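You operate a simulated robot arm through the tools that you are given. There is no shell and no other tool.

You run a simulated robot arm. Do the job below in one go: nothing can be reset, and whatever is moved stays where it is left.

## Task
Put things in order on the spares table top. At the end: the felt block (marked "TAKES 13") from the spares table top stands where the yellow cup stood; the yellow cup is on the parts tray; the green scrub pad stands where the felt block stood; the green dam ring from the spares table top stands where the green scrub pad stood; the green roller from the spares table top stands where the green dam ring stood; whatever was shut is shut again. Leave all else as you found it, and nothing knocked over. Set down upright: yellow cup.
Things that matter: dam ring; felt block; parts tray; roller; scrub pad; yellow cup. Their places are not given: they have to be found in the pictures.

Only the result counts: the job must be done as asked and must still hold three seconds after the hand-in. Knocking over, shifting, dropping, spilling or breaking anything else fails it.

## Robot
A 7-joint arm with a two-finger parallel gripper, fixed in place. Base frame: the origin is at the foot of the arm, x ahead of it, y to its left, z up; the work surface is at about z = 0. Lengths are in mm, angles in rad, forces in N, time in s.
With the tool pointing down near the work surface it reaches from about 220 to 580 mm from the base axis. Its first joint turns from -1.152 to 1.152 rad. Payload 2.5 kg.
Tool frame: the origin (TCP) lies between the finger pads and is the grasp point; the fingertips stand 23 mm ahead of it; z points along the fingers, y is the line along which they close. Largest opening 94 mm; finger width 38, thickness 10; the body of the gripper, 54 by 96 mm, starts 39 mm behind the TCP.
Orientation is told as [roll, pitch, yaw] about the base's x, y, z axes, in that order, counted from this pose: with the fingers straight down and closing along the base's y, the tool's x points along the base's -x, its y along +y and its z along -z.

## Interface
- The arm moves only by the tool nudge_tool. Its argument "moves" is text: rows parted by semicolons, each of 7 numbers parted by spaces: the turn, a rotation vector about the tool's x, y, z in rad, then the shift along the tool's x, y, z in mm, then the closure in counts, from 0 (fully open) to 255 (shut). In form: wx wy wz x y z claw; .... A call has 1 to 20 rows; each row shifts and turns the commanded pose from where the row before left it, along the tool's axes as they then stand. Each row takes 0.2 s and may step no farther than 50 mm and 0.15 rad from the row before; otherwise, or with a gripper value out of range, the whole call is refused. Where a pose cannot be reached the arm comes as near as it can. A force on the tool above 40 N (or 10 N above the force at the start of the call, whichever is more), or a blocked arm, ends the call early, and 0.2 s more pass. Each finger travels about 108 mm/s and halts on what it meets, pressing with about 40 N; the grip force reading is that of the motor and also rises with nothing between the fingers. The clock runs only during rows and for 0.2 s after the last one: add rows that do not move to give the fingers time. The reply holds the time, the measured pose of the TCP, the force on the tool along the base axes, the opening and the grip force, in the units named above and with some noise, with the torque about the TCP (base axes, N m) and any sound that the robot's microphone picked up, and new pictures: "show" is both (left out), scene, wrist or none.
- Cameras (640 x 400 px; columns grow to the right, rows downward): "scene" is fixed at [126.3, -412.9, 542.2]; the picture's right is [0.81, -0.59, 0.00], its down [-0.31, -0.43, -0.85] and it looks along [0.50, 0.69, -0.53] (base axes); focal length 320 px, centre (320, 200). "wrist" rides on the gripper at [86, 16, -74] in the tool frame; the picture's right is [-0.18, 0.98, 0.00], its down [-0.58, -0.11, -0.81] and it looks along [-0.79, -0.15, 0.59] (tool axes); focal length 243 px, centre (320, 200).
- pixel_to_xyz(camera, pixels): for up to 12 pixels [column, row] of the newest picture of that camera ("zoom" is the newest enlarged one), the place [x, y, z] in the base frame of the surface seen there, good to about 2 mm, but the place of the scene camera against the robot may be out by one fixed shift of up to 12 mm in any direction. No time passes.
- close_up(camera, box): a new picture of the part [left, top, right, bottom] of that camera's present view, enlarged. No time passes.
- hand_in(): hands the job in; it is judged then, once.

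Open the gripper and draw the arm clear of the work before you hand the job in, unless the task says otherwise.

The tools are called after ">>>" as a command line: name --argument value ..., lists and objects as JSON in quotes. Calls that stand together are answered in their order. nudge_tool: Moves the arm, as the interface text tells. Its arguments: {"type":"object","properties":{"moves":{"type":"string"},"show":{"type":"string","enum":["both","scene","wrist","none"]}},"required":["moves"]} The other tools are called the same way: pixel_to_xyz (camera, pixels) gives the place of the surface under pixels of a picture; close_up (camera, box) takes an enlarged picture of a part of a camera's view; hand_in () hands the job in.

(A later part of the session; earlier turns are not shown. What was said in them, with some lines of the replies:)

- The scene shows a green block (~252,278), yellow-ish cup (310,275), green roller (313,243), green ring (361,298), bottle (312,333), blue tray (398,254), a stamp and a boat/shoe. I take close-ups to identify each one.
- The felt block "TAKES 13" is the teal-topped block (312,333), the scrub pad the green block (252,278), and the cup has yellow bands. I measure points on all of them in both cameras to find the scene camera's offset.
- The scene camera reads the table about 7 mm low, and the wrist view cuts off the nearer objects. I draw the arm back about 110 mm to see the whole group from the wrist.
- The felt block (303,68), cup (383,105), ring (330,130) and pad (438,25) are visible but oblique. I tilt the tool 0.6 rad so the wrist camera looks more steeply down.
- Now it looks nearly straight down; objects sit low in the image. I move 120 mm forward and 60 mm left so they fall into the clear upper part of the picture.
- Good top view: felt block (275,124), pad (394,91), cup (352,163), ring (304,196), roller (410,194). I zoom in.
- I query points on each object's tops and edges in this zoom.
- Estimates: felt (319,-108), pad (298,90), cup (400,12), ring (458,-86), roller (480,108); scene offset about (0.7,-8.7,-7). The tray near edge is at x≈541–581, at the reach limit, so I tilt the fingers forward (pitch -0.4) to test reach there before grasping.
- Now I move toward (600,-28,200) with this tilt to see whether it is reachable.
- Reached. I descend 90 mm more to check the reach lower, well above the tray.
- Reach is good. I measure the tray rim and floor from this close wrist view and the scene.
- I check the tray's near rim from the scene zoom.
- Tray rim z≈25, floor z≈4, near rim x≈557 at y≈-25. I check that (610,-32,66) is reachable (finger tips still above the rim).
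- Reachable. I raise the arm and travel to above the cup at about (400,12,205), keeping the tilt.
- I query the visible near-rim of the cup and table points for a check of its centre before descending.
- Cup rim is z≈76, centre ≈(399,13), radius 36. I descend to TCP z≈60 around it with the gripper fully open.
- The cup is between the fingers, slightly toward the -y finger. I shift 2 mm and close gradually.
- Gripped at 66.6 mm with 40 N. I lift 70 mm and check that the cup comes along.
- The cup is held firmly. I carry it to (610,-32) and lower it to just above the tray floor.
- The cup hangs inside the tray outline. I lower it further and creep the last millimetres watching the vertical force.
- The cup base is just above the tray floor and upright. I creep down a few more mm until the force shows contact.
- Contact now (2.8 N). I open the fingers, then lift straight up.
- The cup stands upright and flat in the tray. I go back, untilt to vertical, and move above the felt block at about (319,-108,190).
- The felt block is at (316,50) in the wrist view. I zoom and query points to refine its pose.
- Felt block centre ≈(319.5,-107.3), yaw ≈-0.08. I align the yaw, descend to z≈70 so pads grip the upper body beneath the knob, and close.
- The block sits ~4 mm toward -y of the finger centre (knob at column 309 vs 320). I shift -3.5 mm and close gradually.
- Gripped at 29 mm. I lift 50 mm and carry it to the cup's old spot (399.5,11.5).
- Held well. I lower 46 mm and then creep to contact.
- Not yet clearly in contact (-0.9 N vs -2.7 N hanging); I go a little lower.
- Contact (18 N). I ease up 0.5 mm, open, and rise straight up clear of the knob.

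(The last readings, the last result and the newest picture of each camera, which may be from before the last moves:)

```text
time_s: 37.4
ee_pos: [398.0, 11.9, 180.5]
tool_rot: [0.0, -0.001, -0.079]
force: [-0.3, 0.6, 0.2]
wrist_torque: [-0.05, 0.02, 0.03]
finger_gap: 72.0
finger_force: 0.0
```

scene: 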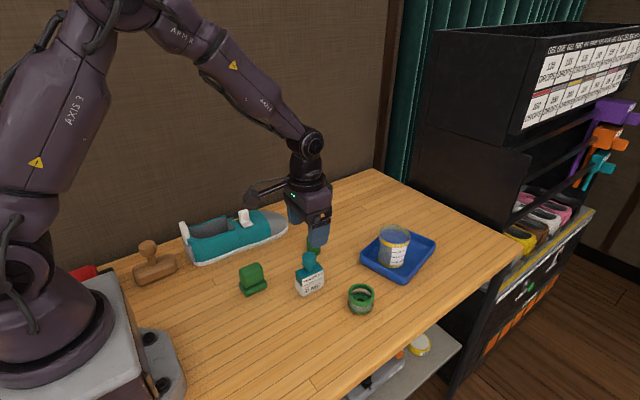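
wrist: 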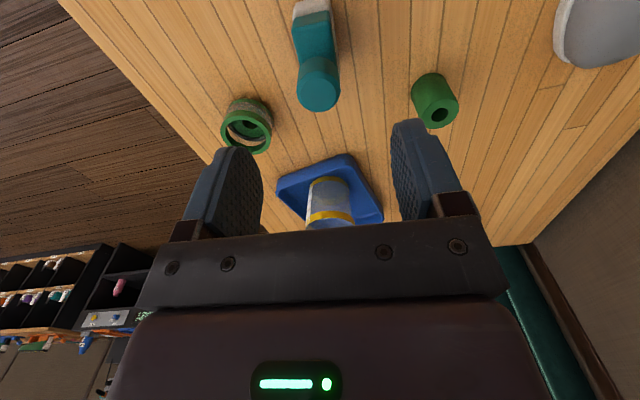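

The felt block stands at the cup's old spot. I check its position, restore yaw 0, and move above the scrub pad at (298,90).

>>> pixel_to_xyz --camera "wrist" --pixels '[[319, 97], [304, 96], [334, 96], [435, 104], [246, 130], [262, 143]]'

>>> nudge_tool --moves "0 0 -0.08 0 0 0 60; 0 0 0 33.5 26.3 0 60; 0 0 0 33.5 26.3 0 60; 0 0 0 33.5 26.3 0 60; 0 0 0 0 0 0 60; 0 0 0 0 0 0 60" --show "both"

>>> close_up --camera "wrist" --box '[240, 0, 400, 100]'

```text
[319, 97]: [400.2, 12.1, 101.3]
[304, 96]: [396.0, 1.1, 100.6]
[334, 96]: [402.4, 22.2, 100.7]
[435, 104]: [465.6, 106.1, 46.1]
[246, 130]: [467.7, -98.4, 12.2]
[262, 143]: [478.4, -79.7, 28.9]
```

```text
time_s: 38.8
ee_pos: [293.7, 90.8, 178.9]
tool_rot: [0.001, 0.0, 0.0]
force: [-0.3, 0.5, 0.5]
wrist_torque: [-0.03, 0.01, 0.01]
finger_gap: 72.0
finger_force: 0.1
```

scene: 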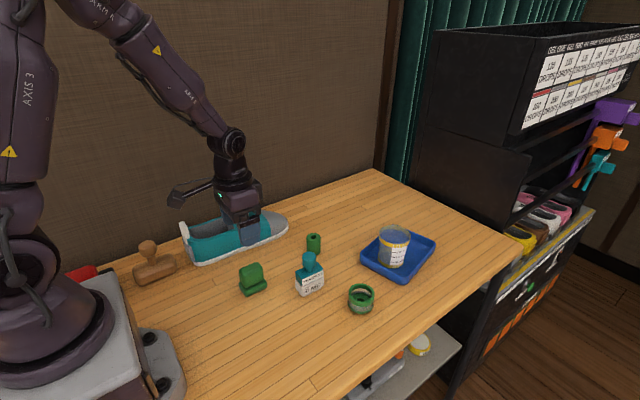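
wrist: 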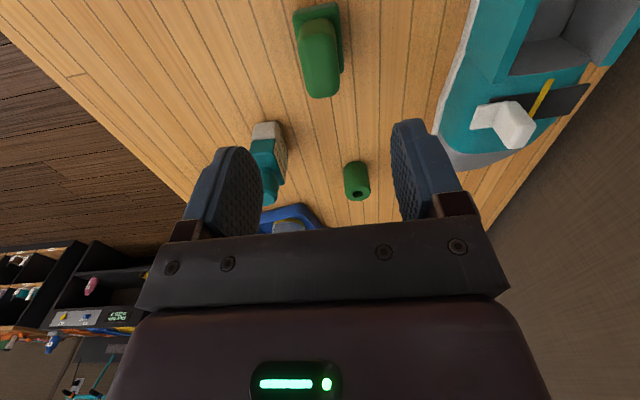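

```text
4.00 times, centred on (320, 50) of wrist
```

zoom: 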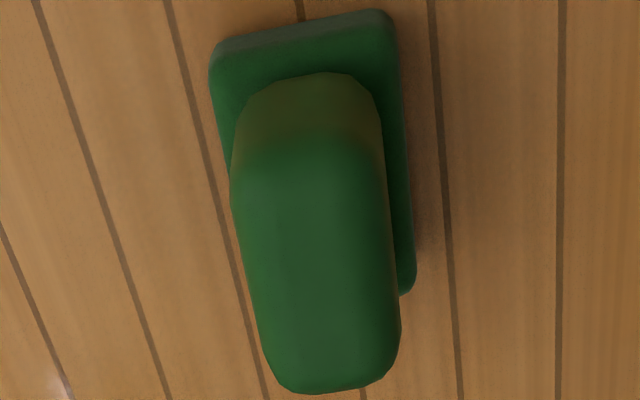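

Felt knob is at (399.5,11.9), good. I query the pad's edges.

>>> pixel_to_xyz --camera "zoom" --pixels '[[222, 70], [380, 25], [405, 280], [300, 55], [320, 260], [250, 260], [385, 260], [265, 360], [390, 360], [330, 380], [320, 140], [225, 120]]'

```text
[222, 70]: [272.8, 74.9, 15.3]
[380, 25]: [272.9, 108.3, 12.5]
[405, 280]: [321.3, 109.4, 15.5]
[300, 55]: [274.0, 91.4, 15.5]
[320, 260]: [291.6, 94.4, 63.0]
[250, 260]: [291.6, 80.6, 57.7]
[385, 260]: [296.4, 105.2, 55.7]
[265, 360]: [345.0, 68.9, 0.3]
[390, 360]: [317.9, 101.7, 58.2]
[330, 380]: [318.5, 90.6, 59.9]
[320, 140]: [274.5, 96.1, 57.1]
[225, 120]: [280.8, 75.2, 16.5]
```

Pad centre ≈(297.5,91). I re-read the pose, since x reads 293.7 rather than the expected 298.

>>> nudge_tool --moves "0 0 0 0 0 0 60; 0 0 0 0 0 0 60" --show "none"

```text
time_s: 39.4
ee_pos: [294.3, 91.5, 178.9]
tool_rot: [0.001, 0.0, 0.001]
force: [-0.5, -0.2, 0.6]
wrist_torque: [0.01, -0.01, 0.03]
finger_gap: 72.1
finger_force: 0.1
```

I correct +3 mm in x and descend to z≈43 over the pad, tips staying above its base plate.

>>> nudge_tool --moves "0 0 0 -3.2 0.3 0 60; 0 0 0 0 0 34 60; 0 0 0 0 0 34 60; 0 0 0 0 0 34 60; 0 0 0 0 0 33.5 60; 0 0 0 0 0 0 60; 0 0 0 0 0 0 60" --show "both"

```text
time_s: 41.0
ee_pos: [300.2, 89.9, 42.6]
tool_rot: [0.0, 0.0, -0.001]
force: [0.1, 0.2, -0.3]
wrist_torque: [-0.05, -0.02, -0.02]
finger_gap: 72.0
finger_force: 0.0
```

scene: 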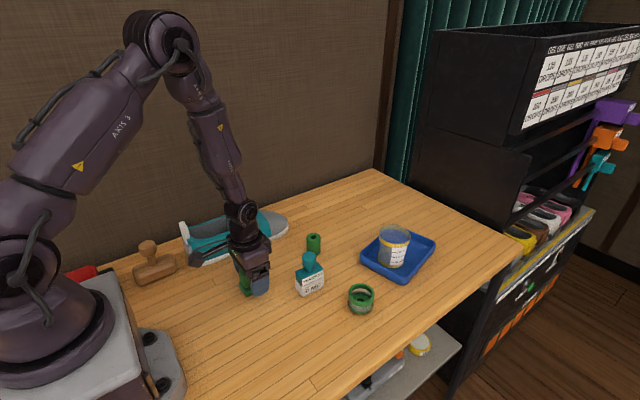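
wrist: 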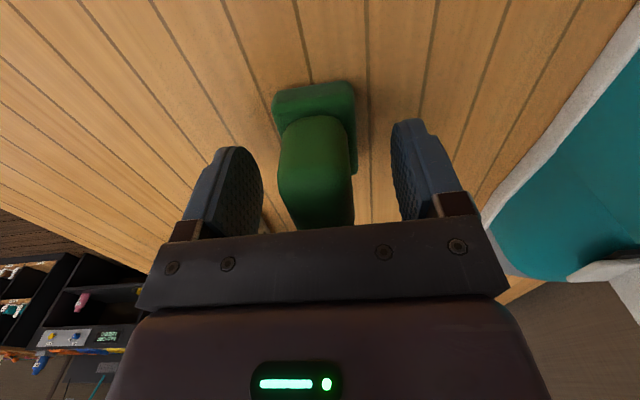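

The pad is centred between the fingers. I close gradually.

>>> nudge_tool --moves "0 0 0 0 0 0 120; 0 0 0 0 0 0 160; 0 0 0 0 0 0 175; 0 0 0 0 0 0 190; 0 0 0 0 0 0 200; 0 0 0 0 0 0 200; 0 0 0 0 0 0 200" --show "wrist"

```text
time_s: 42.6
ee_pos: [300.6, 90.2, 41.7]
tool_rot: [-0.001, -0.002, 0.0]
force: [0.1, -0.4, -0.8]
wrist_torque: [0.02, 0.0, 0.0]
finger_gap: 29.1
finger_force: 39.7
```

wrist: 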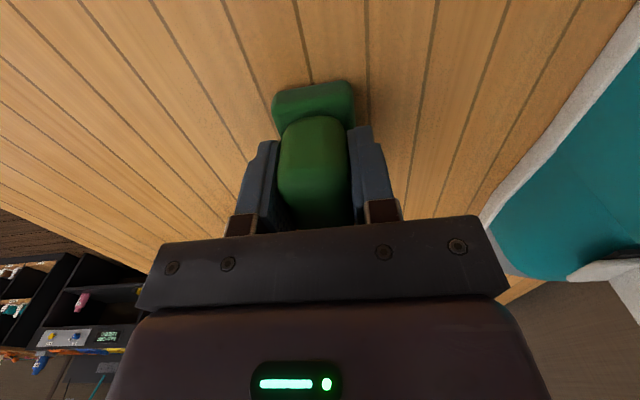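

Gripped. I lift 50 mm and carry the pad by (+22,-198.5) to the felt block's old spot.

>>> nudge_tool --moves "0 0 0 0 0 -10 200; 0 0 0 0 0 -20 200; 0 0 0 0 0 -20 200; 0 0 0 -4.4 -39.7 0 200; 0 0 0 -4.4 -39.7 0 200; 0 0 0 -4.4 -39.7 0 200; 0 0 0 -4.4 -39.7 0 200; 0 0 0 -4.4 -39.7 0 200; 0 0 0 0 0 0 200; 0 0 0 0 0 0 200; 0 0 0 0 0 0 200" --show "both"

```text
time_s: 45.0
ee_pos: [324.5, -108.3, 96.1]
tool_rot: [0.0, 0.0, -0.003]
force: [-0.4, 0.0, -0.8]
wrist_torque: [-0.01, -0.04, 0.0]
finger_gap: 29.5
finger_force: 40.1
```

scene: 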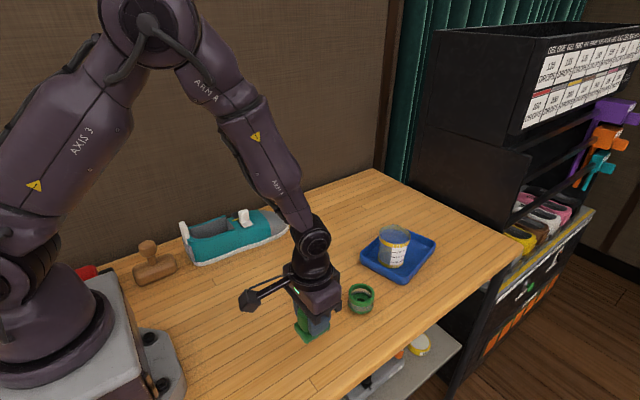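
wrist: 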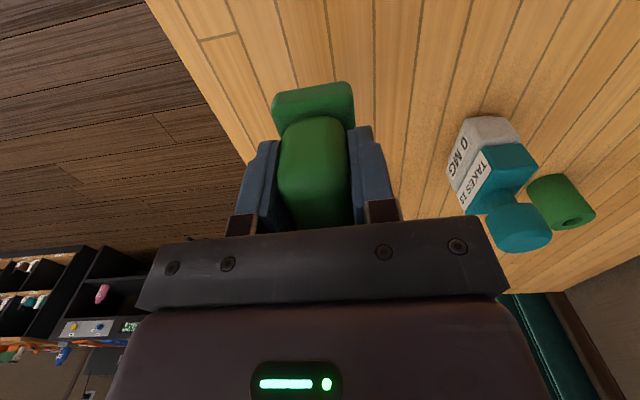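

z reads 96 rather than ~92, so I re-read the pose and measure the pad itself.

>>> nudge_tool --moves "0 0 0 0 0 0 200" --show "wrist"

>>> pixel_to_xyz --camera "wrist" --pixels '[[278, 100], [350, 90], [314, 90], [353, 118], [280, 112], [316, 150], [230, 90]]'

>>> pixel_to_xyz --camera "scene" --pixels '[[306, 337], [308, 341], [297, 335], [301, 328], [327, 325]]'

```text
time_s: 45.4
ee_pos: [322.9, -109.1, 94.9]
tool_rot: [0.0, -0.001, -0.001]
force: [0.7, -0.5, -0.3]
wrist_torque: [0.01, 0.03, 0.02]
finger_gap: 29.2
finger_force: 40.2
```

wrist: 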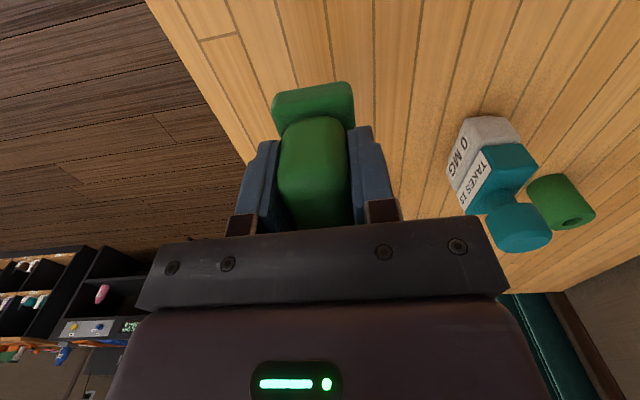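

```text
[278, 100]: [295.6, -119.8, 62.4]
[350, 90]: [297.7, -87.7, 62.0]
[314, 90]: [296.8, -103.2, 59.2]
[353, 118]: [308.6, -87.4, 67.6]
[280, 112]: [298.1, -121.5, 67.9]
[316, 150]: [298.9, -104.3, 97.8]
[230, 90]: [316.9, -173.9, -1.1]
```

```text
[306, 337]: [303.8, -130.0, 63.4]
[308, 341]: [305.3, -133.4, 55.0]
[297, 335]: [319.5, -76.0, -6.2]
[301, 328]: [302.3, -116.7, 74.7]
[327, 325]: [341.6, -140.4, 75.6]
```

The pad bottom is ~50 mm up and its centre ≈(321,-105.5). I trim by (-1,-1.5) mm and lower 46 mm, then creep.

>>> nudge_tool --moves "0 0 0 1 -1.5 0 200; 0 0 0 0 0 20 200; 0 0 0 0 0 20 200; 0 0 0 0 0 6 200; 0 0 0 0 0 0 200; 0 0 0 0 0 0 200" --show "none"

```text
time_s: 46.8
ee_pos: [321.9, -110.2, 48.3]
tool_rot: [-0.001, 0.0, 0.0]
force: [-0.1, 0.5, -1.0]
wrist_torque: [0.0, 0.02, 0.0]
finger_gap: 29.3
finger_force: 39.9
```

z reads 48; ground contact expected at ~42. I lower in small steps.

>>> nudge_tool --moves "0 0 0 0 0 2 200; 0 0 0 0 0 1 200; 0 0 0 0 0 1 200; 0 0 0 0 0 0 200" --show "none"

```text
time_s: 47.8
ee_pos: [320.7, -111.3, 42.4]
tool_rot: [0.0, 0.001, -0.001]
force: [0.6, -0.5, -0.7]
wrist_torque: [0.0, -0.02, 0.01]
finger_gap: 29.4
finger_force: 40.2
```

>>> nudge_tool --moves "0 0 0 0 0 0.7 200; 0 0 0 0 0 0 200" --show "none"

```text
time_s: 48.4
ee_pos: [321.0, -109.7, 42.6]
tool_rot: [0.001, 0.0, -0.001]
force: [0.0, 0.0, -0.2]
wrist_torque: [0.0, -0.03, 0.02]
finger_gap: 29.2
finger_force: 40.7
```

>>> nudge_tool --moves "0 0 0 0 0 0.7 200; 0 0 0 0 0 0 200" --show "wrist"

>>> close_up --camera "scene" --box '[240, 260, 380, 370]'

```text
time_s: 49.0
ee_pos: [322.3, -109.3, 42.0]
tool_rot: [0.0, 0.001, -0.001]
force: [0.3, 0.4, 1.0]
wrist_torque: [0.01, 0.04, 0.0]
finger_gap: 29.5
finger_force: 40.0
```

wrist: 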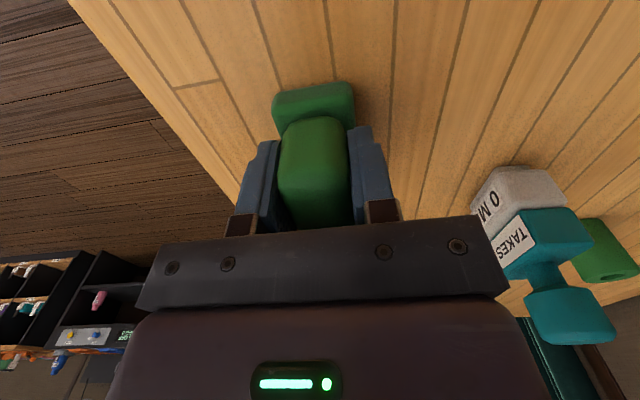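

```text
3.64 times, centred on (310, 315) of scene
```

zoom: 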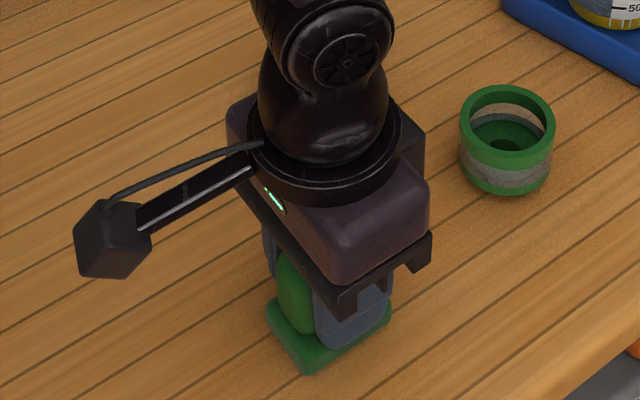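

The pad looks essentially on the table; one more small step for firm contact.

>>> nudge_tool --moves "0 0 0 0 0 0.6 200; 0 0 0 0 0 0 200" --show "none"

>>> pixel_to_xyz --camera "wrist" --pixels '[[280, 112], [353, 118], [314, 90], [278, 100], [350, 90]]'

```text
time_s: 49.6
ee_pos: [321.2, -109.4, 42.1]
tool_rot: [0.001, 0.001, 0.001]
force: [-7.4, 1.2, 23.7]
wrist_torque: [0.08, 0.15, 0.01]
finger_gap: 29.3
finger_force: 40.0
```

```text
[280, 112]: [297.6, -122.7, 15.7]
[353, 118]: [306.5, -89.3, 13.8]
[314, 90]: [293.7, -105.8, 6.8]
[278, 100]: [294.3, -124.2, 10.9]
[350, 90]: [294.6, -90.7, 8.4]
```

Contact (24 N); pad centre ≈(319.7,-106.8), on target. I ease up, open and rise.

>>> nudge_tool --moves "0 0 0 0 0 -0.5 200; 0 0 0 0 0 0 180; 0 0 0 0 0 0 140; 0 0 0 0 0 0 80; 0 0 0 0 0 0 60; 0 0 0 0 0 -20 60; 0 0 0 0 0 -40 60; 0 0 0 0 0 -40 60; 0 0 0 0 0 -40 60; 0 0 0 0 0 0 60; 0 0 0 0 0 0 60" --show "both"

```text
time_s: 52.0
ee_pos: [321.1, -111.6, 181.1]
tool_rot: [0.0, -0.001, 0.0]
force: [-0.5, 0.4, 0.2]
wrist_torque: [0.03, 0.03, -0.01]
finger_gap: 71.7
finger_force: 0.0
```

scene: 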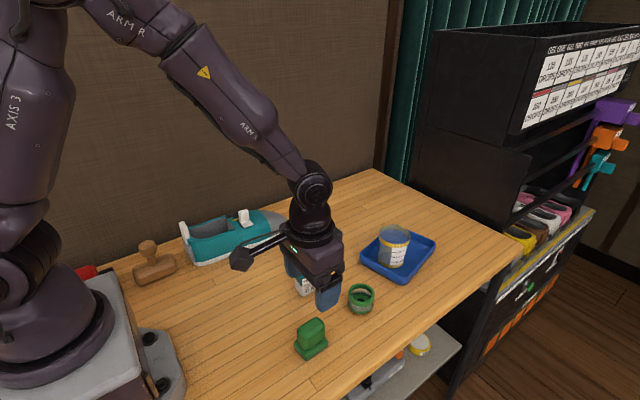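
wrist: 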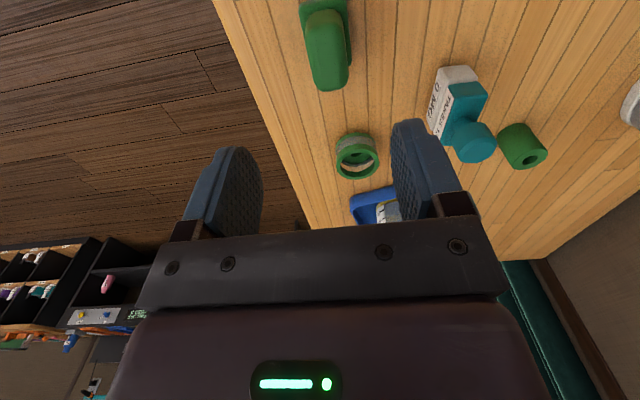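

The pad stands at the felt's old spot. I move above the dam ring at about (458,-86).

>>> nudge_tool --moves "0 0 0 -45.6 8 0 60; 0 0 0 -45.6 8 0 60; 0 0 0 -45.6 8 0 60; 0 0 0 0 0 0 60; 0 0 0 0 0 0 60; 0 0 0 0 0 0 60" --show "wrist"

>>> close_up --camera "wrist" --box '[260, 0, 380, 80]'

```text
time_s: 53.4
ee_pos: [458.2, -88.7, 184.0]
tool_rot: [0.0, -0.001, 0.001]
force: [-0.5, -0.7, -0.2]
wrist_torque: [0.05, 0.0, 0.02]
finger_gap: 72.1
finger_force: 0.1
```

wrist: 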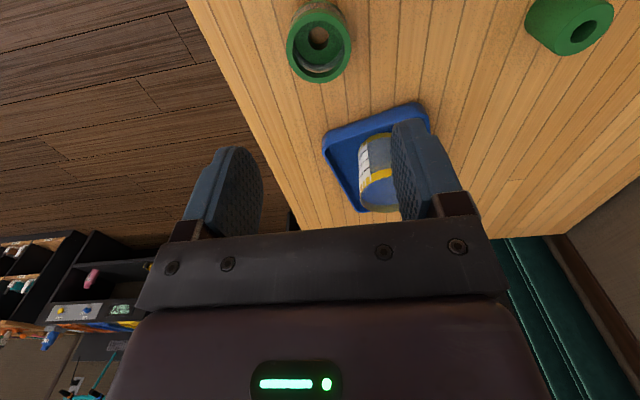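

```text
5.00 times, centred on (320, 40) of wrist
```

zoom: 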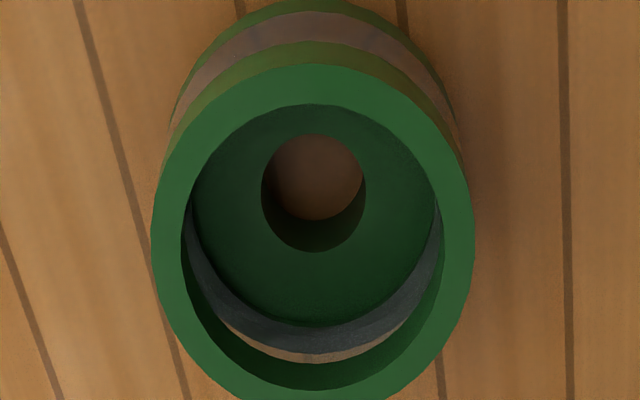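

I query the ring's top rim edges and also the roller's top.

>>> pixel_to_xyz --camera "zoom" --pixels '[[166, 235], [460, 235], [312, 82], [220, 130], [410, 130], [312, 390], [185, 310], [440, 310]]'

>>> pixel_to_xyz --camera "wrist" --pixels '[[565, 30], [605, 20], [583, 48], [590, 12]]'

```text
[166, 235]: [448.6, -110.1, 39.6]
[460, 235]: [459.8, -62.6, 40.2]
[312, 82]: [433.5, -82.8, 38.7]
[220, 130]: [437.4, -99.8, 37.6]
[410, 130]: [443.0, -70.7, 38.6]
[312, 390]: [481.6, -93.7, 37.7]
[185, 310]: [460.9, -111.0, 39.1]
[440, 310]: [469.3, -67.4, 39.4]
```

```text
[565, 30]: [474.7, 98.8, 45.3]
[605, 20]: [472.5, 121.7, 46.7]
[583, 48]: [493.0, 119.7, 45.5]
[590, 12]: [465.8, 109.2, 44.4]
```

Ring centre ≈(457.3,-87). I adjust slightly and descend to z≈27.

>>> nudge_tool --moves "0 0 0 0.8 1.2 0 60; 0 0 0 0 0 39 60; 0 0 0 0 0 39 60; 0 0 0 0 0 39 60; 0 0 0 0 0 30 60; 0 0 0 0 0 8 60; 0 0 0 0 0 0 60; 0 0 0 0 0 0 60" --show "both"

```text
time_s: 55.2
ee_pos: [459.8, -83.6, 27.0]
tool_rot: [0.0, 0.001, 0.001]
force: [0.2, -0.8, 0.2]
wrist_torque: [-0.01, 0.01, -0.01]
finger_gap: 72.2
finger_force: 0.0
```

scene: 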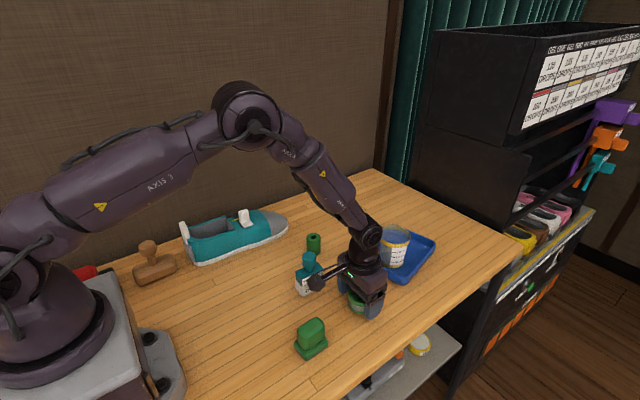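
wrist: 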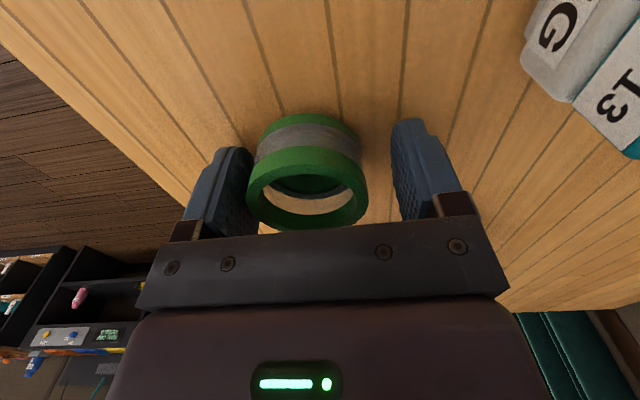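

The ring is off-centre toward -y (column 307). I shift -4 mm in y and -2 mm in x, then close gradually.

>>> nudge_tool --moves "0 0 0 2 -4 0 60; 0 0 0 0 0 0 60; 0 0 0 0 0 0 100; 0 0 0 0 0 0 115; 0 0 0 0 0 0 125; 0 0 0 0 0 0 135; 0 0 0 0 0 0 140; 0 0 0 0 0 0 140" --show "wrist"

```text
time_s: 57.0
ee_pos: [456.8, -88.4, 27.2]
tool_rot: [0.001, 0.001, 0.0]
force: [-0.1, 0.5, 1.7]
wrist_torque: [-0.01, -0.04, 0.02]
finger_gap: 54.8
finger_force: 39.9
```

wrist: 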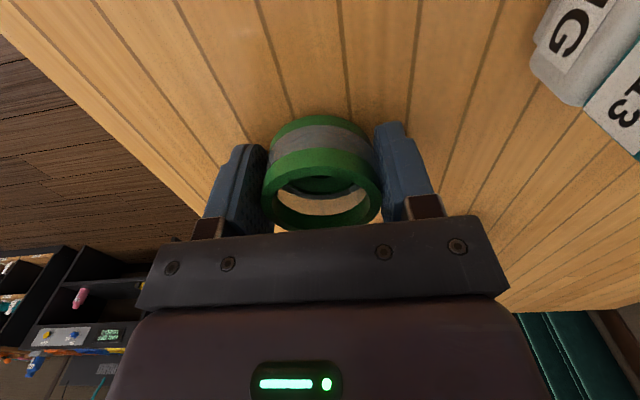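

Gripped at 54.8 mm. The felt block (101 mm tall) lies near the path, so I lift 124 mm before carrying the ring to (297.5,91).

>>> nudge_tool --moves "0 0 0 0 0 -10 140; 0 0 0 0 0 -38 140; 0 0 0 0 0 -38 140; 0 0 0 0 0 -38 140; 0 0 0 0 0 0 140; 0 0 0 0 0 0 140" --show "both"

```text
time_s: 58.4
ee_pos: [453.1, -89.9, 152.3]
tool_rot: [0.0, -0.001, -0.001]
force: [0.3, -0.8, -0.3]
wrist_torque: [-0.02, -0.02, 0.01]
finger_gap: 54.7
finger_force: 40.0
```

scene: 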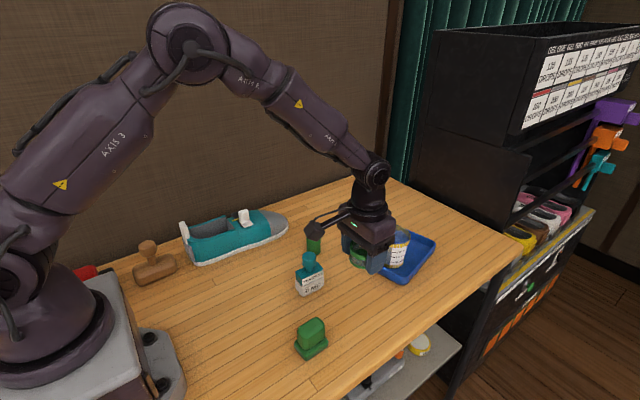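
wrist: 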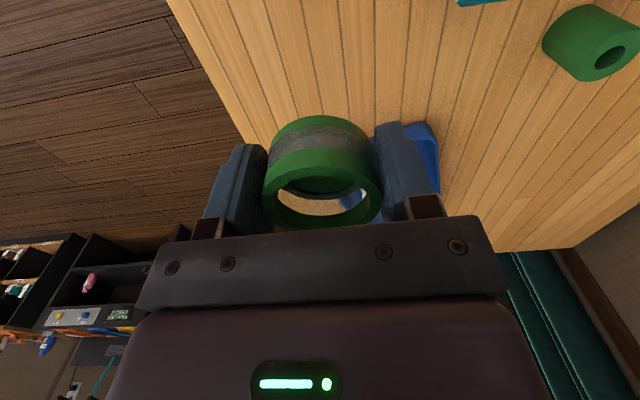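

Held. I carry it across at this height.

>>> nudge_tool --moves "0 0 0 26 30 0 140; 0 0 0 26 30 0 140; 0 0 0 26 30 0 140; 0 0 0 26 30 0 140; 0 0 0 26 30 0 140; 0 0 0 26 30 0 140; 0 0 0 0 0 0 140; 0 0 0 0 0 0 140; 0 0 0 0 0 0 140" --show "both"

```text
time_s: 60.4
ee_pos: [299.6, 91.0, 151.6]
tool_rot: [0.002, 0.001, 0.001]
force: [-0.3, 0.0, 0.4]
wrist_torque: [-0.04, 0.0, -0.02]
finger_gap: 54.5
finger_force: 40.1
```

scene: 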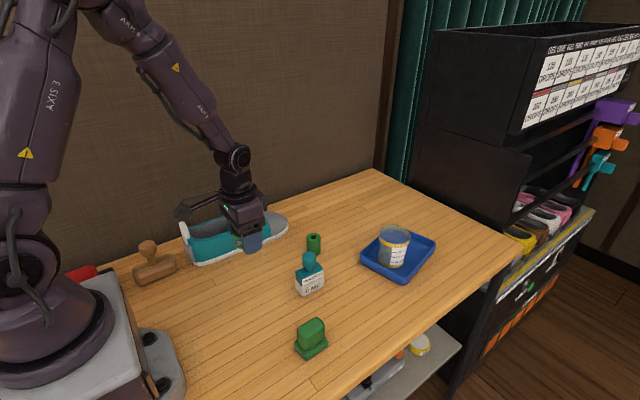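
wrist: 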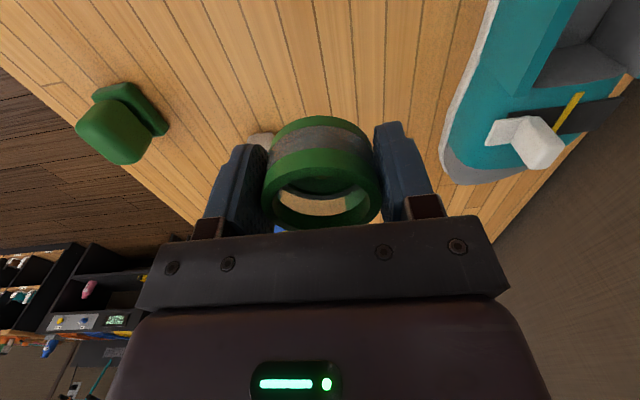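

I descend about 112 mm, then re-check xy near the table.

>>> nudge_tool --moves "0 0 0 1 0 28 140; 0 0 0 0 0 28 140; 0 0 0 0 0 28 140; 0 0 0 0 0 28 140; 0 0 0 0 0 0 140; 0 0 0 0 0 0 140; 0 0 0 0 0 0 140" --show "scene"

```text
time_s: 62.0
ee_pos: [300.3, 90.4, 37.6]
tool_rot: [0.001, -0.001, 0.0]
force: [0.1, 1.3, 0.6]
wrist_torque: [0.03, 0.0, -0.02]
finger_gap: 54.6
finger_force: 40.4
```

scene: 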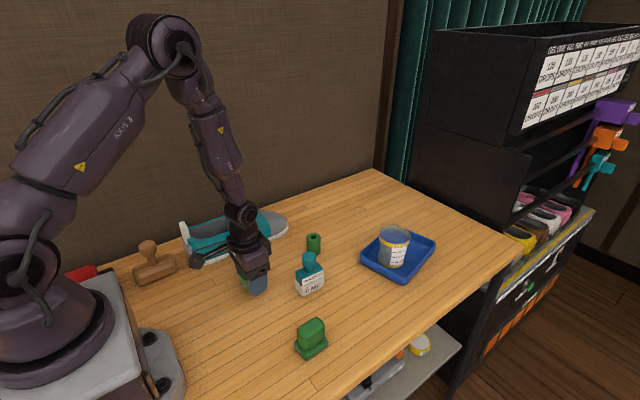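

I trim x by -2.5 mm and lower toward contact (expected at z≈27).

>>> nudge_tool --moves "0 0 0 2.5 0.5 4 140; 0 0 0 0 0 3.5 140; 0 0 0 0 0 1 140; 0 0 0 0 0 0 140; 0 0 0 0 0 0 140" --show "none"

```text
time_s: 63.2
ee_pos: [296.2, 90.0, 29.7]
tool_rot: [0.001, 0.0, 0.0]
force: [0.0, 0.1, -0.6]
wrist_torque: [0.02, 0.01, -0.03]
finger_gap: 54.5
finger_force: 39.9
```

>>> nudge_tool --moves "0 0 0 0 0 0.9 140; 0 0 0 0 0 0.8 140; 0 0 0 0 0 0 140" --show "none"

```text
time_s: 64.0
ee_pos: [296.5, 90.3, 27.5]
tool_rot: [0.0, 0.001, 0.0]
force: [-0.1, 0.5, -0.6]
wrist_torque: [0.0, -0.04, 0.02]
finger_gap: 54.6
finger_force: 39.8
```

>>> nudge_tool --moves "0 0 0 -1 0.5 0.6 140; 0 0 0 0 0 0 140" --show "none"

```text
time_s: 64.6
ee_pos: [297.0, 91.1, 29.0]
tool_rot: [0.001, 0.0, 0.001]
force: [-0.4, -0.4, -0.5]
wrist_torque: [0.06, -0.02, -0.03]
finger_gap: 54.5
finger_force: 40.2
```

Still no contact; I keep stepping down in 0.7 mm rows.

>>> nudge_tool --moves "0 0 0 0 0 0.7 140; 0 0 0 0 0 0 140" --show "none"

```text
time_s: 65.2
ee_pos: [297.9, 91.8, 26.8]
tool_rot: [0.0, 0.0, -0.001]
force: [0.3, -0.2, 7.5]
wrist_torque: [-0.02, -0.02, -0.02]
finger_gap: 54.1
finger_force: 39.8
```

Contact at 7.5 N with TCP (297.5,91.3). I open and rise straight up.

>>> nudge_tool --moves "0 0 0 0 0 -0.2 130; 0 0 0 0 0 0 110; 0 0 0 0 0 0 80; 0 0 0 0 0 0 50; 0 0 0 0 0 0 50; 0 0 0 0 0 -20 50; 0 0 0 0 0 -40 50; 0 0 0 0 0 -45 50; 0 0 0 0 0 -45 50; 0 0 0 0 0 0 50; 0 0 0 0 0 0 50" --show "both"

>>> close_up --camera "wrist" --box '[260, 0, 380, 80]'

```text
time_s: 67.6
ee_pos: [297.5, 92.1, 177.8]
tool_rot: [-0.002, 0.002, 0.0]
force: [-0.8, 0.2, -0.7]
wrist_torque: [0.01, 0.02, -0.03]
finger_gap: 75.4
finger_force: 0.0
```

scene: 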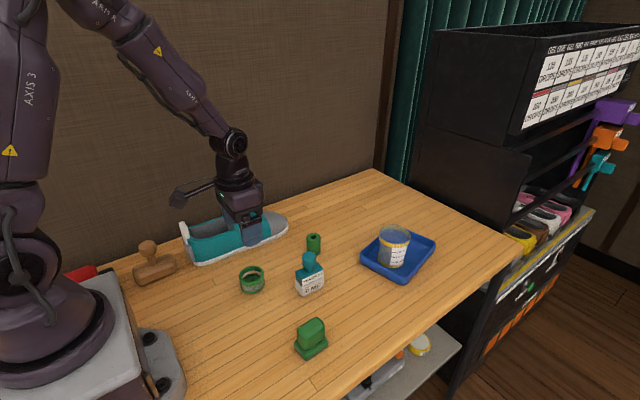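
wrist: 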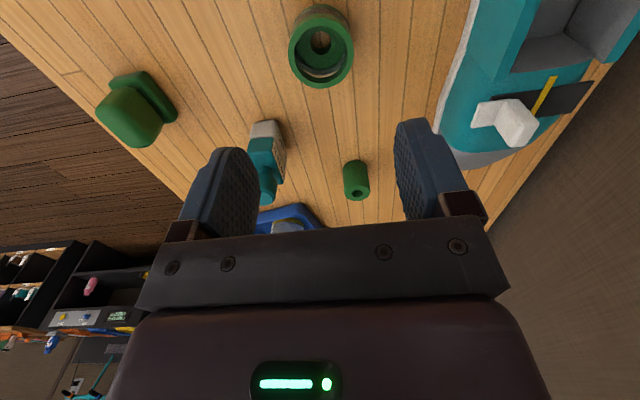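

```text
5.00 times, centred on (320, 40) of wrist
```

zoom: 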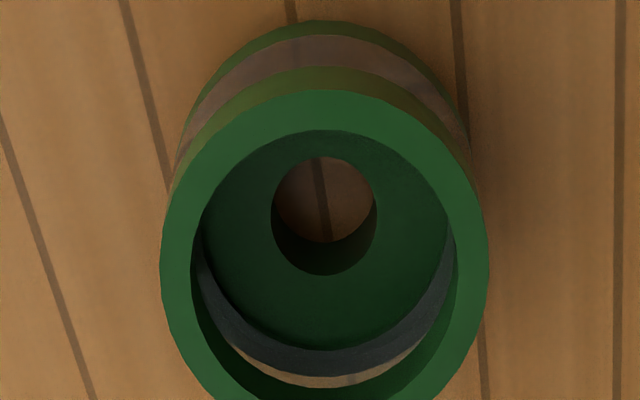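

The ring stands at the pad's old spot. I check it and move above the roller at (480,108).

>>> pixel_to_xyz --camera "zoom" --pixels '[[178, 260], [470, 260], [322, 108], [190, 330], [455, 330]]'

>>> nudge_tool --moves "0 0 0 -45.6 4 0 60; 0 0 0 -45.6 4 0 60; 0 0 0 -45.6 4 0 60; 0 0 0 -45.6 4 0 60; 0 0 0 0 0 0 60; 0 0 0 0 0 0 60; 0 0 0 0 0 0 60" --show "both"

>>> close_up --camera "wrist" --box '[260, 0, 380, 80]'

```text
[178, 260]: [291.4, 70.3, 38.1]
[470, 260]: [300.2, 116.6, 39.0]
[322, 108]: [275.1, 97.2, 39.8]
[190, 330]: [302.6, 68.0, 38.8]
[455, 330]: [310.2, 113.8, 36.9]
```

```text
time_s: 69.2
ee_pos: [480.7, 108.5, 175.6]
tool_rot: [0.001, 0.0, 0.0]
force: [0.4, 0.2, -0.2]
wrist_torque: [-0.03, -0.01, 0.03]
finger_gap: 72.0
finger_force: 0.0
```

scene: 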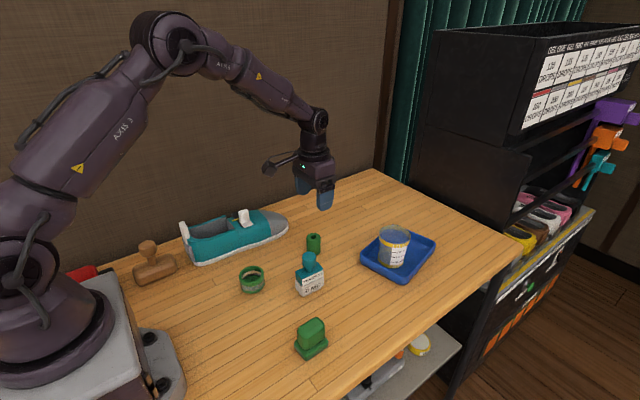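
wrist: 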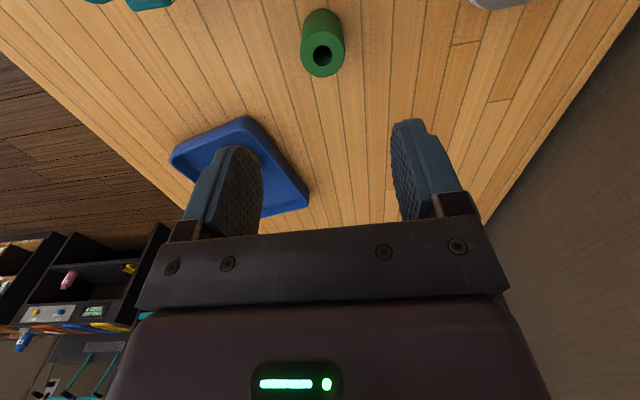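

```text
5.00 times, centred on (320, 40) of wrist
```

zoom: 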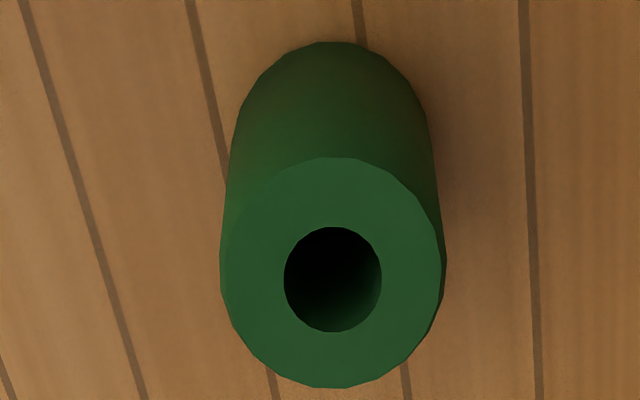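

Ring centre ≈(298,92), good. I query the roller's top.

>>> pixel_to_xyz --camera "zoom" --pixels '[[228, 280], [437, 280], [332, 165], [332, 380], [270, 200], [400, 200]]'

```text
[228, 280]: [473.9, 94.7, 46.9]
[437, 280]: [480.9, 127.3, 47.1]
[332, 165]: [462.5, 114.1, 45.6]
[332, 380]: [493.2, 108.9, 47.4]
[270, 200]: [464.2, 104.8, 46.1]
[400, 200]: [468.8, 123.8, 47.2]
```

Roller centre ≈(478,111), diameter ≈33. I adjust and descend to z≈31.

>>> nudge_tool --moves "0 0 0 2.3 2.5 0 60; 0 0 0 0 0 36 60; 0 0 0 0 0 36 60; 0 0 0 0 0 36 60; 0 0 0 0 0 36 60; 0 0 0 0 0 0 60; 0 0 0 0 0 0 60; 0 0 0 0 0 0 60" --show "both"

```text
time_s: 71.0
ee_pos: [479.3, 109.5, 35.6]
tool_rot: [-0.001, 0.001, 0.0]
force: [0.1, -0.9, -1.3]
wrist_torque: [0.0, 0.0, 0.03]
finger_gap: 71.8
finger_force: 0.1
```

scene: 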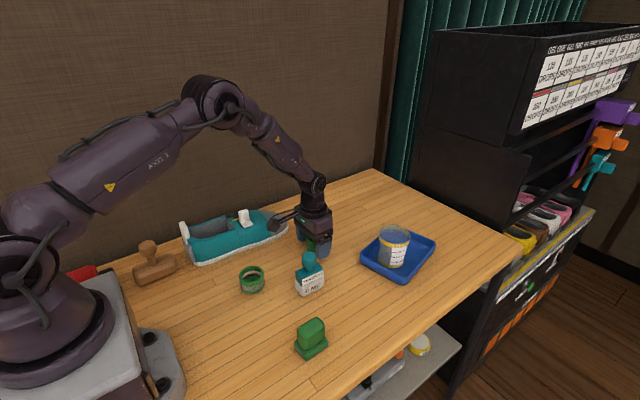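
wrist: 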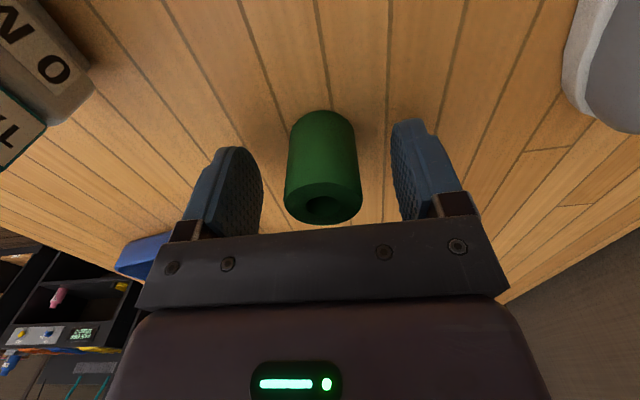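

The roller is centred between the fingers. I lower 4 mm and close gradually.

>>> nudge_tool --moves "0 0 0 1 0.5 4 60; 0 0 0 0 0 0 60; 0 0 0 0 0 0 120; 0 0 0 0 0 0 145; 0 0 0 0 0 0 160; 0 0 0 0 0 0 175; 0 0 0 0 0 0 185; 0 0 0 0 0 0 185" --show "wrist"

```text
time_s: 72.8
ee_pos: [477.9, 110.2, 31.0]
tool_rot: [0.001, 0.003, -0.001]
force: [0.2, -0.3, 0.1]
wrist_torque: [-0.01, 0.02, 0.0]
finger_gap: 34.9
finger_force: 40.7
```

wrist: 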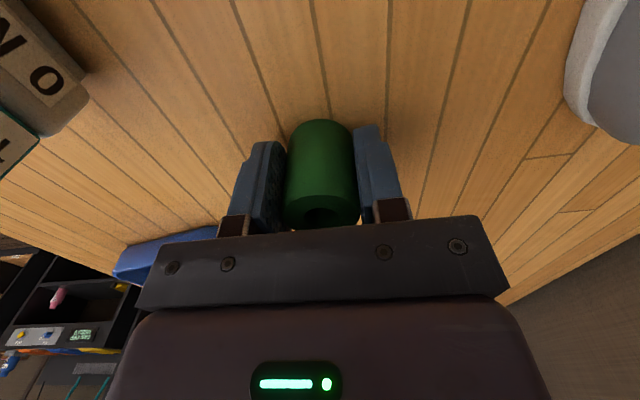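

Gripped at 34.9 mm. I lift 110 mm and carry it to the ring's old spot (457.3,-87.5).

>>> nudge_tool --moves "0 0 0 0 0 -10 185; 0 0 0 0 0 -35 185; 0 0 0 0 0 -35 185; 0 0 0 0 0 -30 185; 0 0 0 4.1 -39.5 0 185; 0 0 0 4.1 -39.5 0 185; 0 0 0 4.1 -39.5 0 185; 0 0 0 4.1 -39.5 0 185; 0 0 0 4.1 -39.5 0 185; 0 0 0 0 0 0 185; 0 0 0 0 0 0 185; 0 0 0 0 0 0 185" --show "both"

```text
time_s: 75.4
ee_pos: [457.7, -88.2, 140.7]
tool_rot: [0.0, 0.0, -0.001]
force: [0.0, 0.3, -0.6]
wrist_torque: [0.01, 0.01, 0.0]
finger_gap: 35.0
finger_force: 40.0
```

scene: 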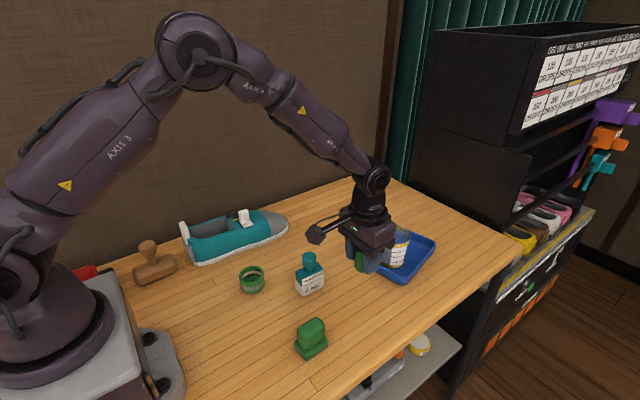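
wrist: 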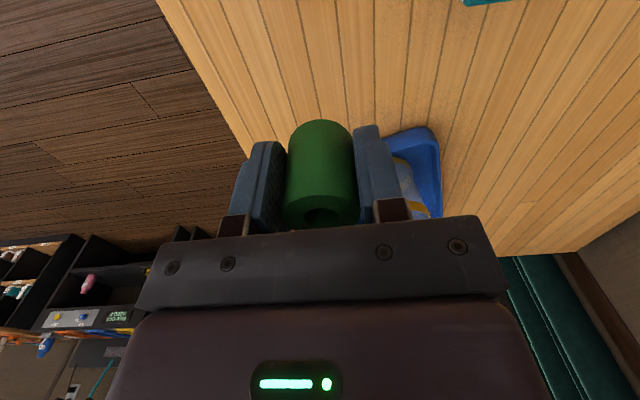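

Above the ring's old spot. I lower about 100 mm and re-check xy near the table.

>>> nudge_tool --moves "0 0 0 0 0 35 185; 0 0 0 0 0 35 185; 0 0 0 0 0 30 185; 0 0 0 0 0 0 185; 0 0 0 0 0 0 185; 0 0 0 0 0 0 185" --show "scene"

```text
time_s: 76.8
ee_pos: [456.5, -88.5, 40.8]
tool_rot: [-0.001, 0.0, 0.0]
force: [-0.9, -0.7, -0.8]
wrist_torque: [0.01, 0.0, -0.01]
finger_gap: 34.7
finger_force: 40.1
```

scene: 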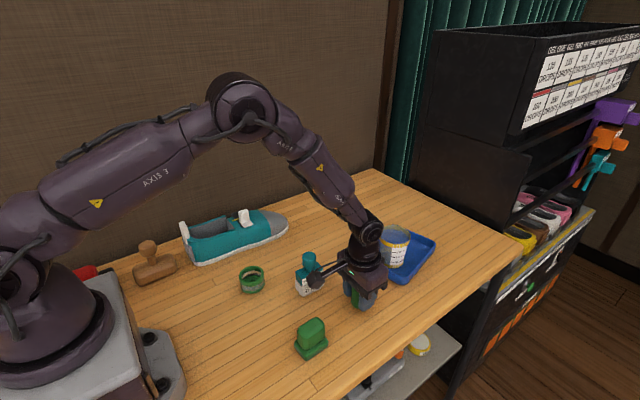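

I lower 8 mm more (contact expected at z≈31) with a tiny xy trim, then creep.

>>> nudge_tool --moves "0 0 0 -0.6 0.8 4 185; 0 0 0 0 0 3 185; 0 0 0 0 0 1 185; 0 0 0 0 0 0 185; 0 0 0 0 0 0 185" --show "none"

```text
time_s: 78.0
ee_pos: [457.3, -85.9, 30.1]
tool_rot: [0.002, 0.0, 0.0]
force: [0.9, 0.4, -0.7]
wrist_torque: [0.03, 0.02, 0.0]
finger_gap: 34.7
finger_force: 40.2
```

>>> nudge_tool --moves "0 0 0 0 -0.7 0.6 185; 0 0 0 0 0 0 185" --show "none"

```text
time_s: 78.6
ee_pos: [456.6, -86.4, 31.6]
tool_rot: [-0.001, 0.0, 0.0]
force: [0.8, 0.2, -1.4]
wrist_torque: [0.02, 0.01, -0.02]
finger_gap: 34.4
finger_force: 39.5
```

>>> nudge_tool --moves "0 0 0 0 0 0.7 185; 0 0 0 0 0 0 185" --show "none"

```text
time_s: 79.2
ee_pos: [457.2, -86.8, 30.5]
tool_rot: [0.001, 0.0, -0.001]
force: [-2.1, -0.1, 0.5]
wrist_torque: [0.01, 0.02, -0.01]
finger_gap: 34.8
finger_force: 39.7
```

>>> nudge_tool --moves "0 0 0 0 0 0.5 185; 0 0 0 0 0 0 185" --show "none"

```text
time_s: 79.8
ee_pos: [457.0, -86.9, 29.3]
tool_rot: [-0.001, -0.003, 0.0]
force: [-3.1, 0.1, 12.8]
wrist_torque: [0.06, 0.2, -0.03]
finger_gap: 34.5
finger_force: 40.3
```

Contact (12.8 N) at (457,-87). I ease up 0.3 mm, open, and rise.

>>> nudge_tool --moves "0 0 0 0 0 -0.3 185; 0 0 0 0 0 0 165; 0 0 0 0 0 0 130; 0 0 0 0 0 0 80; 0 0 0 0 0 0 60; 0 0 0 0 0 -20 60; 0 0 0 0 0 -40 60; 0 0 0 0 0 -45 60; 0 0 0 0 0 -45 60; 0 0 0 0 0 0 60; 0 0 0 0 0 0 60" --show "both"

>>> pixel_to_xyz --camera "wrist" --pixels '[[318, 60], [318, 75], [300, 60], [338, 60]]'

```text
time_s: 82.2
ee_pos: [456.9, -90.0, 181.2]
tool_rot: [0.0, 0.0, 0.001]
force: [-1.1, -0.1, -0.2]
wrist_torque: [0.04, 0.02, -0.01]
finger_gap: 71.9
finger_force: 0.1
```

scene: 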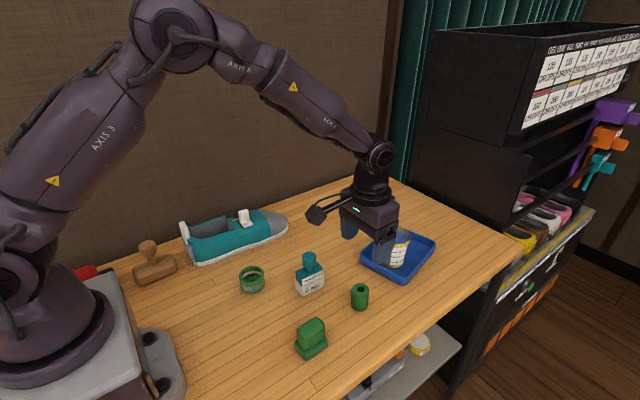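
wrist: 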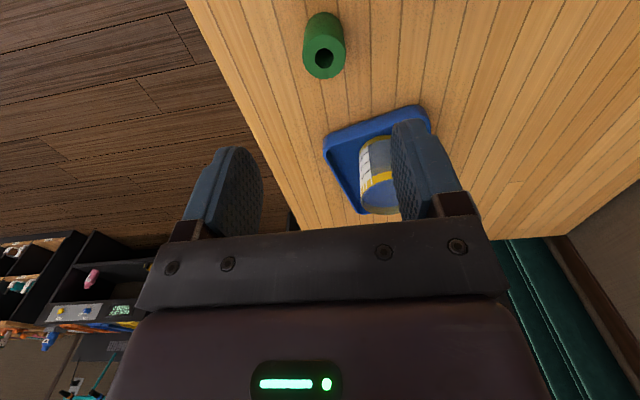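

```text
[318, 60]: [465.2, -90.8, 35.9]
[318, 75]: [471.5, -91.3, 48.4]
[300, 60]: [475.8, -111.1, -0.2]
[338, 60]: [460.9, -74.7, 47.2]
```

All pieces are placed and upright. I raise and withdraw the arm, fully open, for a final look.

>>> nudge_tool --moves "0 0 0 0 0 -45 0; 0 0 0 0 0 -45 0; 0 0 0 0 0 -45 0; 0 0 0 0 0 -43 0; 0 0 0 40 15 0 0; 0 0 0 40 15 0 0; 0 0 0 30 15 0 0; 0 0.15 0 0 15 0 0; 0 0.15 0 0 15 0 0; 0 0.15 0 0 0 0 0; 0 0.15 0 0 0 0 0; 0 0 0 0 0 0 0; 0 0 0 0 0 0 0" --show "both"

>>> close_up --camera "wrist" --box '[240, 60, 440, 220]'

>>> close_up --camera "scene" --box '[220, 200, 450, 370]'

```text
time_s: 85.0
ee_pos: [347.4, -11.7, 358.2]
tool_rot: [-0.001, 0.602, -0.001]
force: [-0.5, -0.2, 0.3]
wrist_torque: [-0.01, -0.04, -0.01]
finger_gap: 93.9
finger_force: 0.0
```

scene: 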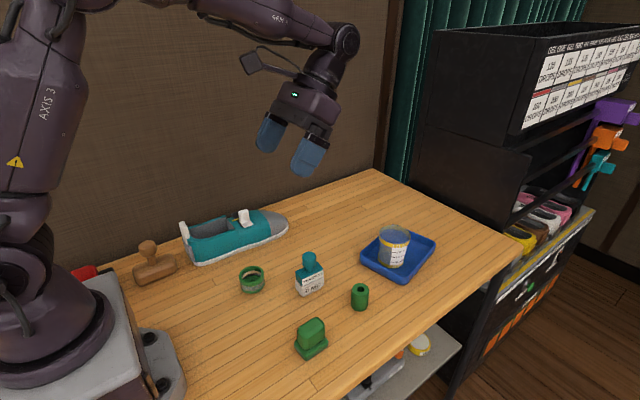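
wrist: 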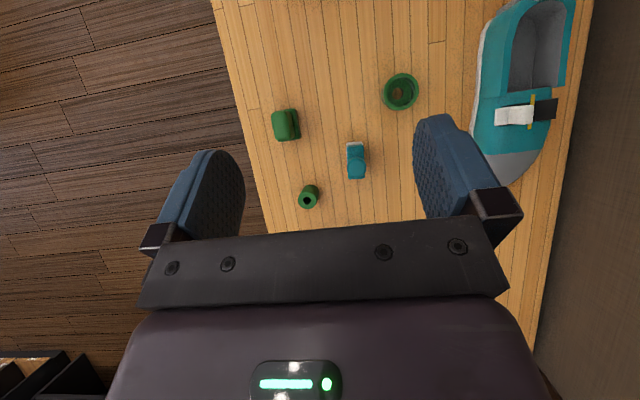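

```text
2.50 times, centred on (340, 140) of wrist
```

zoom: 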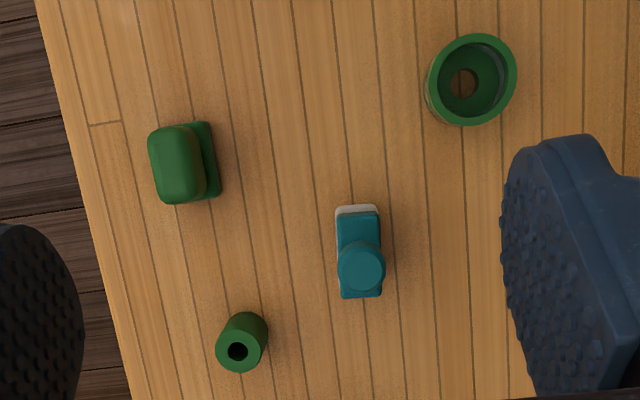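

```text
2.35 times, centred on (335, 285) of scene
```

zoom: 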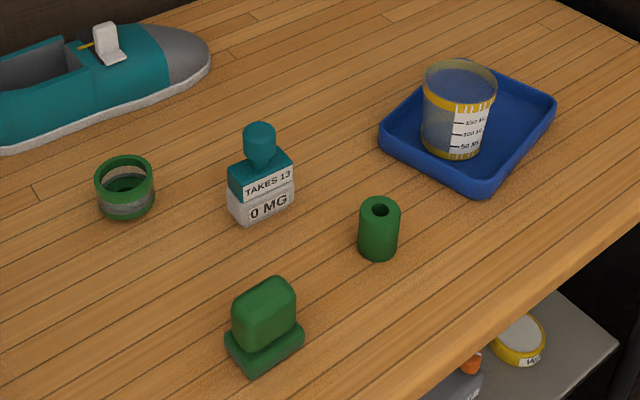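

Everything stands in place: felt block at the cup's old spot, cup upright on the tray, pad, ring and roller in their assigned spots. Nothing was opened, and the arm is clear with the gripper open, so I hand in.

>>> hand_in

```text
The job is handed in.
```

The job is done and handed in; I have not seen the judge's result. Each piece measured within about 3 mm of its target. In the last pictures everything stood upright and nothing else had moved.

| Piece | Where it stands now |
|---|---|
| Yellow cup | Upright on the parts tray, base flat on the tray floor |
| Felt block ("TAKES 13") | Where the yellow cup stood |
| Green scrub pad | Where the felt block stood |
| Green dam ring | Where the scrub pad stood |
| Green roller | Where the dam ring stood |

I opened nothing, so nothing needed shutting again. The gripper is open and the arm is raised clear of the table.
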